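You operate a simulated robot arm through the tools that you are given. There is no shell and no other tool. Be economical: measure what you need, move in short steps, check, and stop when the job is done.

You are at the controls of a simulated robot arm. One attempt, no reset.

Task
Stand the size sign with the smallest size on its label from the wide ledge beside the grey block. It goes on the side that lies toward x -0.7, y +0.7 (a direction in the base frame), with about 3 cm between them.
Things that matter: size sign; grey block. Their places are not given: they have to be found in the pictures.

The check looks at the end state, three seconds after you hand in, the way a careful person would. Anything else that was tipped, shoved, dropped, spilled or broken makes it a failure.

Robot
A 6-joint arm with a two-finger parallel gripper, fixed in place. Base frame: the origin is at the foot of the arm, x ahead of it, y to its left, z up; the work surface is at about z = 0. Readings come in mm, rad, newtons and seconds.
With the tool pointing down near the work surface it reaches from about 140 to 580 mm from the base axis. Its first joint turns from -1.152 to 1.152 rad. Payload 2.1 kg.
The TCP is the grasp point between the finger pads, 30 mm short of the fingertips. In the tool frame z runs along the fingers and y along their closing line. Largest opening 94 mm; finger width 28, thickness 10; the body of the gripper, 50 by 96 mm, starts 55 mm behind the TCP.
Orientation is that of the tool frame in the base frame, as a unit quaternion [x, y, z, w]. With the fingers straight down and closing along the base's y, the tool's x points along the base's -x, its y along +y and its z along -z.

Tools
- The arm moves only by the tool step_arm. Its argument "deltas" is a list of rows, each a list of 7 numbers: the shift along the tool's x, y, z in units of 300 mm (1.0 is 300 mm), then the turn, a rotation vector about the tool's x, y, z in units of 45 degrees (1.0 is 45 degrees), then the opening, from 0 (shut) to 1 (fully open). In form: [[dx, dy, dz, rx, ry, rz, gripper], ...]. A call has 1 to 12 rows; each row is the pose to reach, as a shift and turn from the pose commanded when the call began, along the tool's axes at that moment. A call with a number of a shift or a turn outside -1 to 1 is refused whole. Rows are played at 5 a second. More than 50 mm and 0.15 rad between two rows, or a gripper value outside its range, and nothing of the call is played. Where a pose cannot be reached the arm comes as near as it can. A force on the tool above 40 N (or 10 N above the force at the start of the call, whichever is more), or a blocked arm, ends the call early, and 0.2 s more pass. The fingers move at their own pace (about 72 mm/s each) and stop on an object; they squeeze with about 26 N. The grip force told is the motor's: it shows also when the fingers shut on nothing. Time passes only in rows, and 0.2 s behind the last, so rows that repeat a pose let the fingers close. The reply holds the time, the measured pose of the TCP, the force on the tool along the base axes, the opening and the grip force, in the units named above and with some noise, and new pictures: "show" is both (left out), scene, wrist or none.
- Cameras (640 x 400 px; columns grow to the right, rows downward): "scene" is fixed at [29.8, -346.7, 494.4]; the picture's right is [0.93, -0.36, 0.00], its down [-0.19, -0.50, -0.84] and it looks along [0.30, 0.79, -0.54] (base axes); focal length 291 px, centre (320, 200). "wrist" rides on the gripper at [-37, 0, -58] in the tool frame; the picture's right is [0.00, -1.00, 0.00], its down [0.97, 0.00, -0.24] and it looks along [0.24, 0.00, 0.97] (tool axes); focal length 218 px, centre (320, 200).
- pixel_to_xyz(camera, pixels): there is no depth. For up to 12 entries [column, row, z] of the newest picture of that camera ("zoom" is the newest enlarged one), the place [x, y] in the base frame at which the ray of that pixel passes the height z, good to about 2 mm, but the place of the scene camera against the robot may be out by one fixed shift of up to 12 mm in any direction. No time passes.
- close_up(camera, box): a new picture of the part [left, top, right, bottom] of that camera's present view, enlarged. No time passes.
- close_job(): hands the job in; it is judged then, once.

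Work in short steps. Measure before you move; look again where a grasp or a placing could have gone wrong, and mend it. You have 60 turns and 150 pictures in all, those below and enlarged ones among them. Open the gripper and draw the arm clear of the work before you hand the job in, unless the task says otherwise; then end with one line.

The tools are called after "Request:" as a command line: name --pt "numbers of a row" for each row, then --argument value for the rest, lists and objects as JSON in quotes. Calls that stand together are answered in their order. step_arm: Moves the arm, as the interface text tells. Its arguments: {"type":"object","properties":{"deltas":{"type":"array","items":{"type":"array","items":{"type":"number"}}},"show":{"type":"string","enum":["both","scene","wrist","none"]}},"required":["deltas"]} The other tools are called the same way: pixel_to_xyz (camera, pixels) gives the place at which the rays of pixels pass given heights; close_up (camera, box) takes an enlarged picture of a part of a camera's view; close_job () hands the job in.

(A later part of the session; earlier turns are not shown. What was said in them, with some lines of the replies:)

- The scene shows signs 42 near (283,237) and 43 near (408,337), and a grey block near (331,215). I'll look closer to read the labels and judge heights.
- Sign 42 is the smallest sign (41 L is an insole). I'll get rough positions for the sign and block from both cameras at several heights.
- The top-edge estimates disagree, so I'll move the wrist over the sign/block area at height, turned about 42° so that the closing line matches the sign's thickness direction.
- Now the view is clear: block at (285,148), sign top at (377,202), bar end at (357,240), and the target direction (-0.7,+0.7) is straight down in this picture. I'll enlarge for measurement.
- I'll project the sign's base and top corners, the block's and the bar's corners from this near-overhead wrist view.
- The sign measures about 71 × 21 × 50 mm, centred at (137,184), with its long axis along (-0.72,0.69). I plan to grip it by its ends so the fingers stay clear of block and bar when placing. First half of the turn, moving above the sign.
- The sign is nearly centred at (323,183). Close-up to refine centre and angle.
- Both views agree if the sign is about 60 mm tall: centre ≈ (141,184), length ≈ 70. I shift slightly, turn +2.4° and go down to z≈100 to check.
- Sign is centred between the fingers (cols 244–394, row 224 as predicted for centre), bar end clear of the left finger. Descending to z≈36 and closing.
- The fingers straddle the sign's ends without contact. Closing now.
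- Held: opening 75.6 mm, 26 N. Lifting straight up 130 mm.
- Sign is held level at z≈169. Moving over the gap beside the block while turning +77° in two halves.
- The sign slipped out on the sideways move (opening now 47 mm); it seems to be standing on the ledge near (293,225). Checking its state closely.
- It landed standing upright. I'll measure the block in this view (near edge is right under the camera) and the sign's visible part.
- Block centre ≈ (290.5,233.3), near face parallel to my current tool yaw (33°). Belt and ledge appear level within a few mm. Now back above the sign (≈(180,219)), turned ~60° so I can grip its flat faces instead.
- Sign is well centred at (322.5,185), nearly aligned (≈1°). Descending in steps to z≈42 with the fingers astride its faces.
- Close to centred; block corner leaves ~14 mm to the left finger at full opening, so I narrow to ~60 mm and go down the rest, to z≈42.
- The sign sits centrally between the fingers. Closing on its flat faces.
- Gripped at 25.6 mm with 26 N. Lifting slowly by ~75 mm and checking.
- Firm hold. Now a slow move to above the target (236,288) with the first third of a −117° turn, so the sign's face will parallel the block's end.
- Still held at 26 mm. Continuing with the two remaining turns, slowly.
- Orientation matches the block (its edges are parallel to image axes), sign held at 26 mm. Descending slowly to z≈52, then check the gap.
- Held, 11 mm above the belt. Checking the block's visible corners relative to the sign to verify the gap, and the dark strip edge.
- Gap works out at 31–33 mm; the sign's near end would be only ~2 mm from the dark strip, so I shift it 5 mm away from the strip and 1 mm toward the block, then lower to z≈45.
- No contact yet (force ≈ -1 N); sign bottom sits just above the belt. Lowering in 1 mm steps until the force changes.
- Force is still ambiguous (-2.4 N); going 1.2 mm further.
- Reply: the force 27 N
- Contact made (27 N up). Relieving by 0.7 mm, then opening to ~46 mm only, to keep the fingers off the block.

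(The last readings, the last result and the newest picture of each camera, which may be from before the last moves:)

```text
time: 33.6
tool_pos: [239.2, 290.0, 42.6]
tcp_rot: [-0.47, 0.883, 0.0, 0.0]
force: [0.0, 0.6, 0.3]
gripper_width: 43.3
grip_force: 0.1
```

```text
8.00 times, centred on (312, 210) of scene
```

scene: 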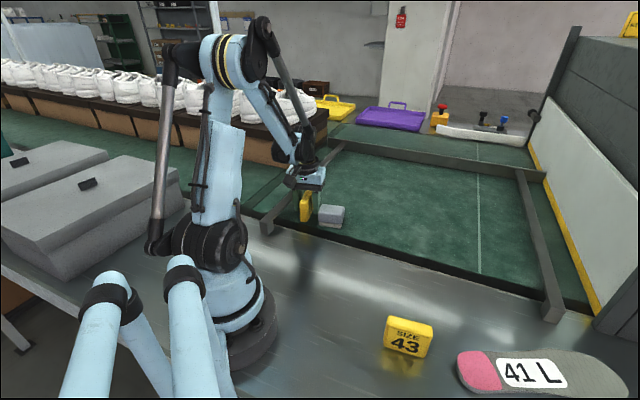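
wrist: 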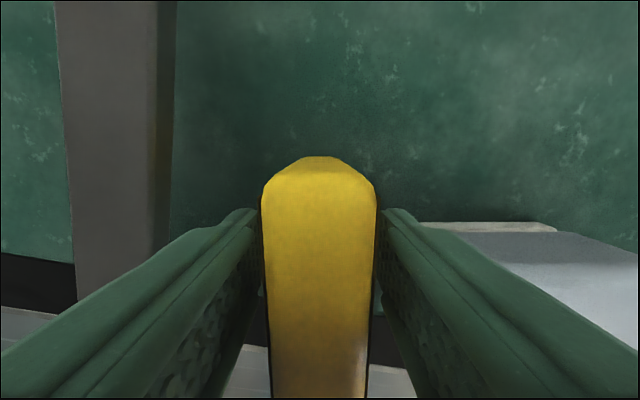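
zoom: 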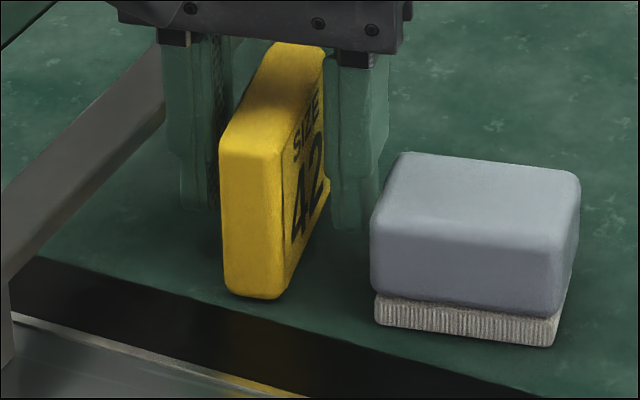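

The sign stands free, fingers clear on both sides. Rising straight up slowly, well above the sign.

Request:
step_arm --pt "0 0 -0.03 0 0 0 0.46" --pt "0 0 -0.08 0 0 0 0.46" --pt "0 0 -0.15 0 0 0 0.46" --pt "0 0 -0.25 0 0 0 0.46" --pt "0 0 -0.37 0 0 0 0.46" --pt "0 0 -0.5 0 0 0 0.46" --pt "0 0 -0.6 0 0 0 0.6" --pt "0 0 -0.6 0 0 0 1"

Request:
close_up --camera "wrist" --box '[240, 120, 440, 260]'

```text
time: 35.4
tool_pos: [240.7, 291.4, 223.2]
tcp_rot: [-0.47, 0.882, 0.0, 0.0]
force: [-0.8, 0.2, 0.0]
gripper_width: 94.1
grip_force: 0.1
```

scene: 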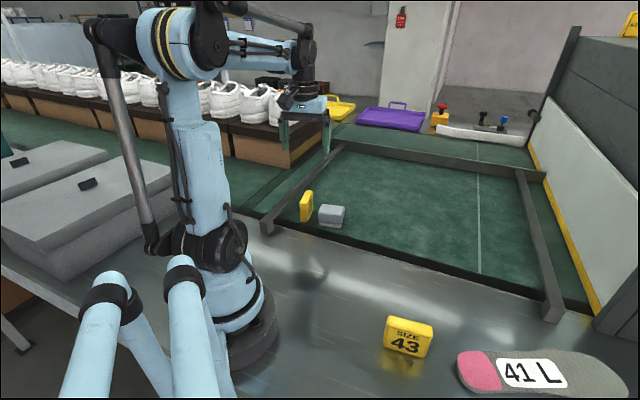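
wrist: 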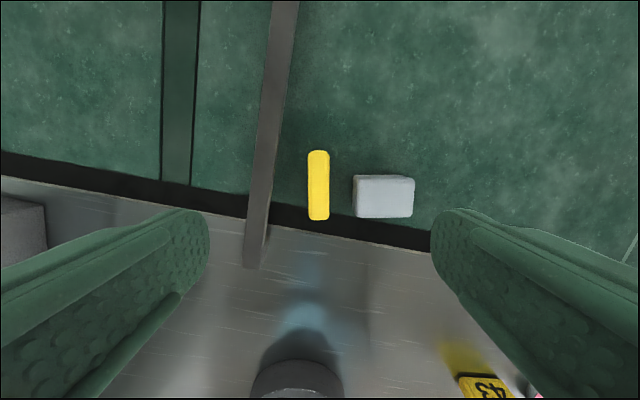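

```text
2.86 times, centred on (340, 190) of wrist
```

zoom: 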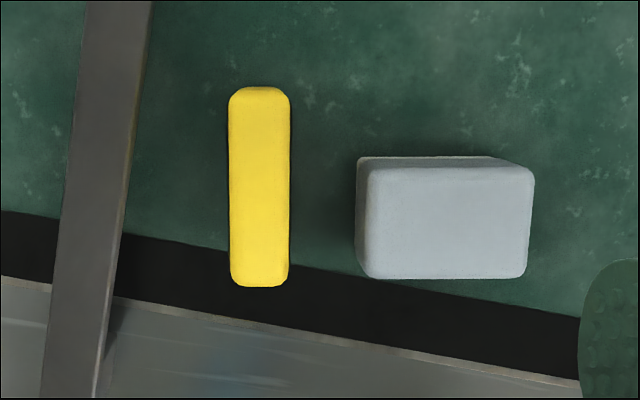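

The sign stands upright and parallel to the block's end. Measuring the gap.

Request:
pixel_to_xyz --camera "zoom" --pixels '[[290, 190, 70], [229, 190, 70], [259, 88, 70], [259, 287, 70], [367, 220, 40], [356, 220, 3], [532, 220, 40]]'

```text
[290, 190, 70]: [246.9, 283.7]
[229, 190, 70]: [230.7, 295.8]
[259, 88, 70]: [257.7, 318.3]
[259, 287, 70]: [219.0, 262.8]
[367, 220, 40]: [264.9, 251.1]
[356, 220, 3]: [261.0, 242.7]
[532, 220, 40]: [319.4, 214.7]
```

The gap is about 31 mm and the direction from the block is (-52,+56) mm, which matches the request. Drawing the arm up and aside, then a final look.

Request:
step_arm --pt "0 0 -0.08 0 0 0 1" --pt "0 -0.08 -0.15 0 0 0 1" --pt "0 -0.2 -0.15 0 0 0 1" --pt "0 -0.33 -0.15 0 0 0 1" --pt "0 -0.45 -0.15 0 0 0 1" --pt "0 -0.45 -0.15 0 0 0 1" --show "scene"

Request:
close_up --camera "scene" --box '[250, 160, 378, 240]'

```text
time: 36.8
tool_pos: [350.7, 214.8, 268.5]
tcp_rot: [-0.47, 0.883, 0.0, -0.001]
force: [-0.7, 0.1, -0.4]
gripper_width: 94.1
grip_force: 0.0
```

scene: 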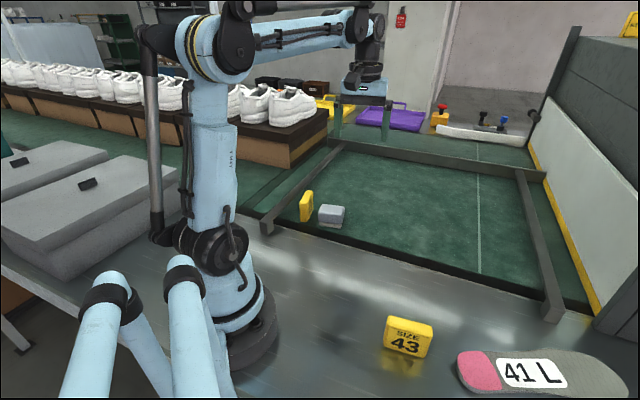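

```text
5.00 times, centred on (314, 200) of scene
```

zoom: 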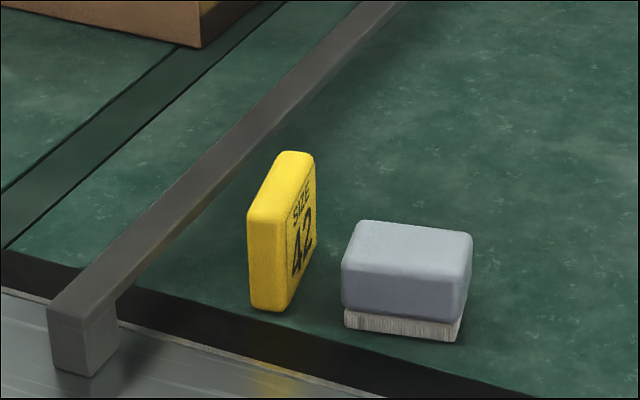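

Sign 42 stands upright beside the block, everything else is undisturbed and the arm is clear. Handing in.

Request:
close_job

```text
The job is handed in.
```

The size 42 sign is standing upright about 3 cm from the grey block, on its (-0.7, +0.7) side; on the first try it slipped from the gripper and landed upright on the ledge, so I picked it up again, and nothing else was disturbed.
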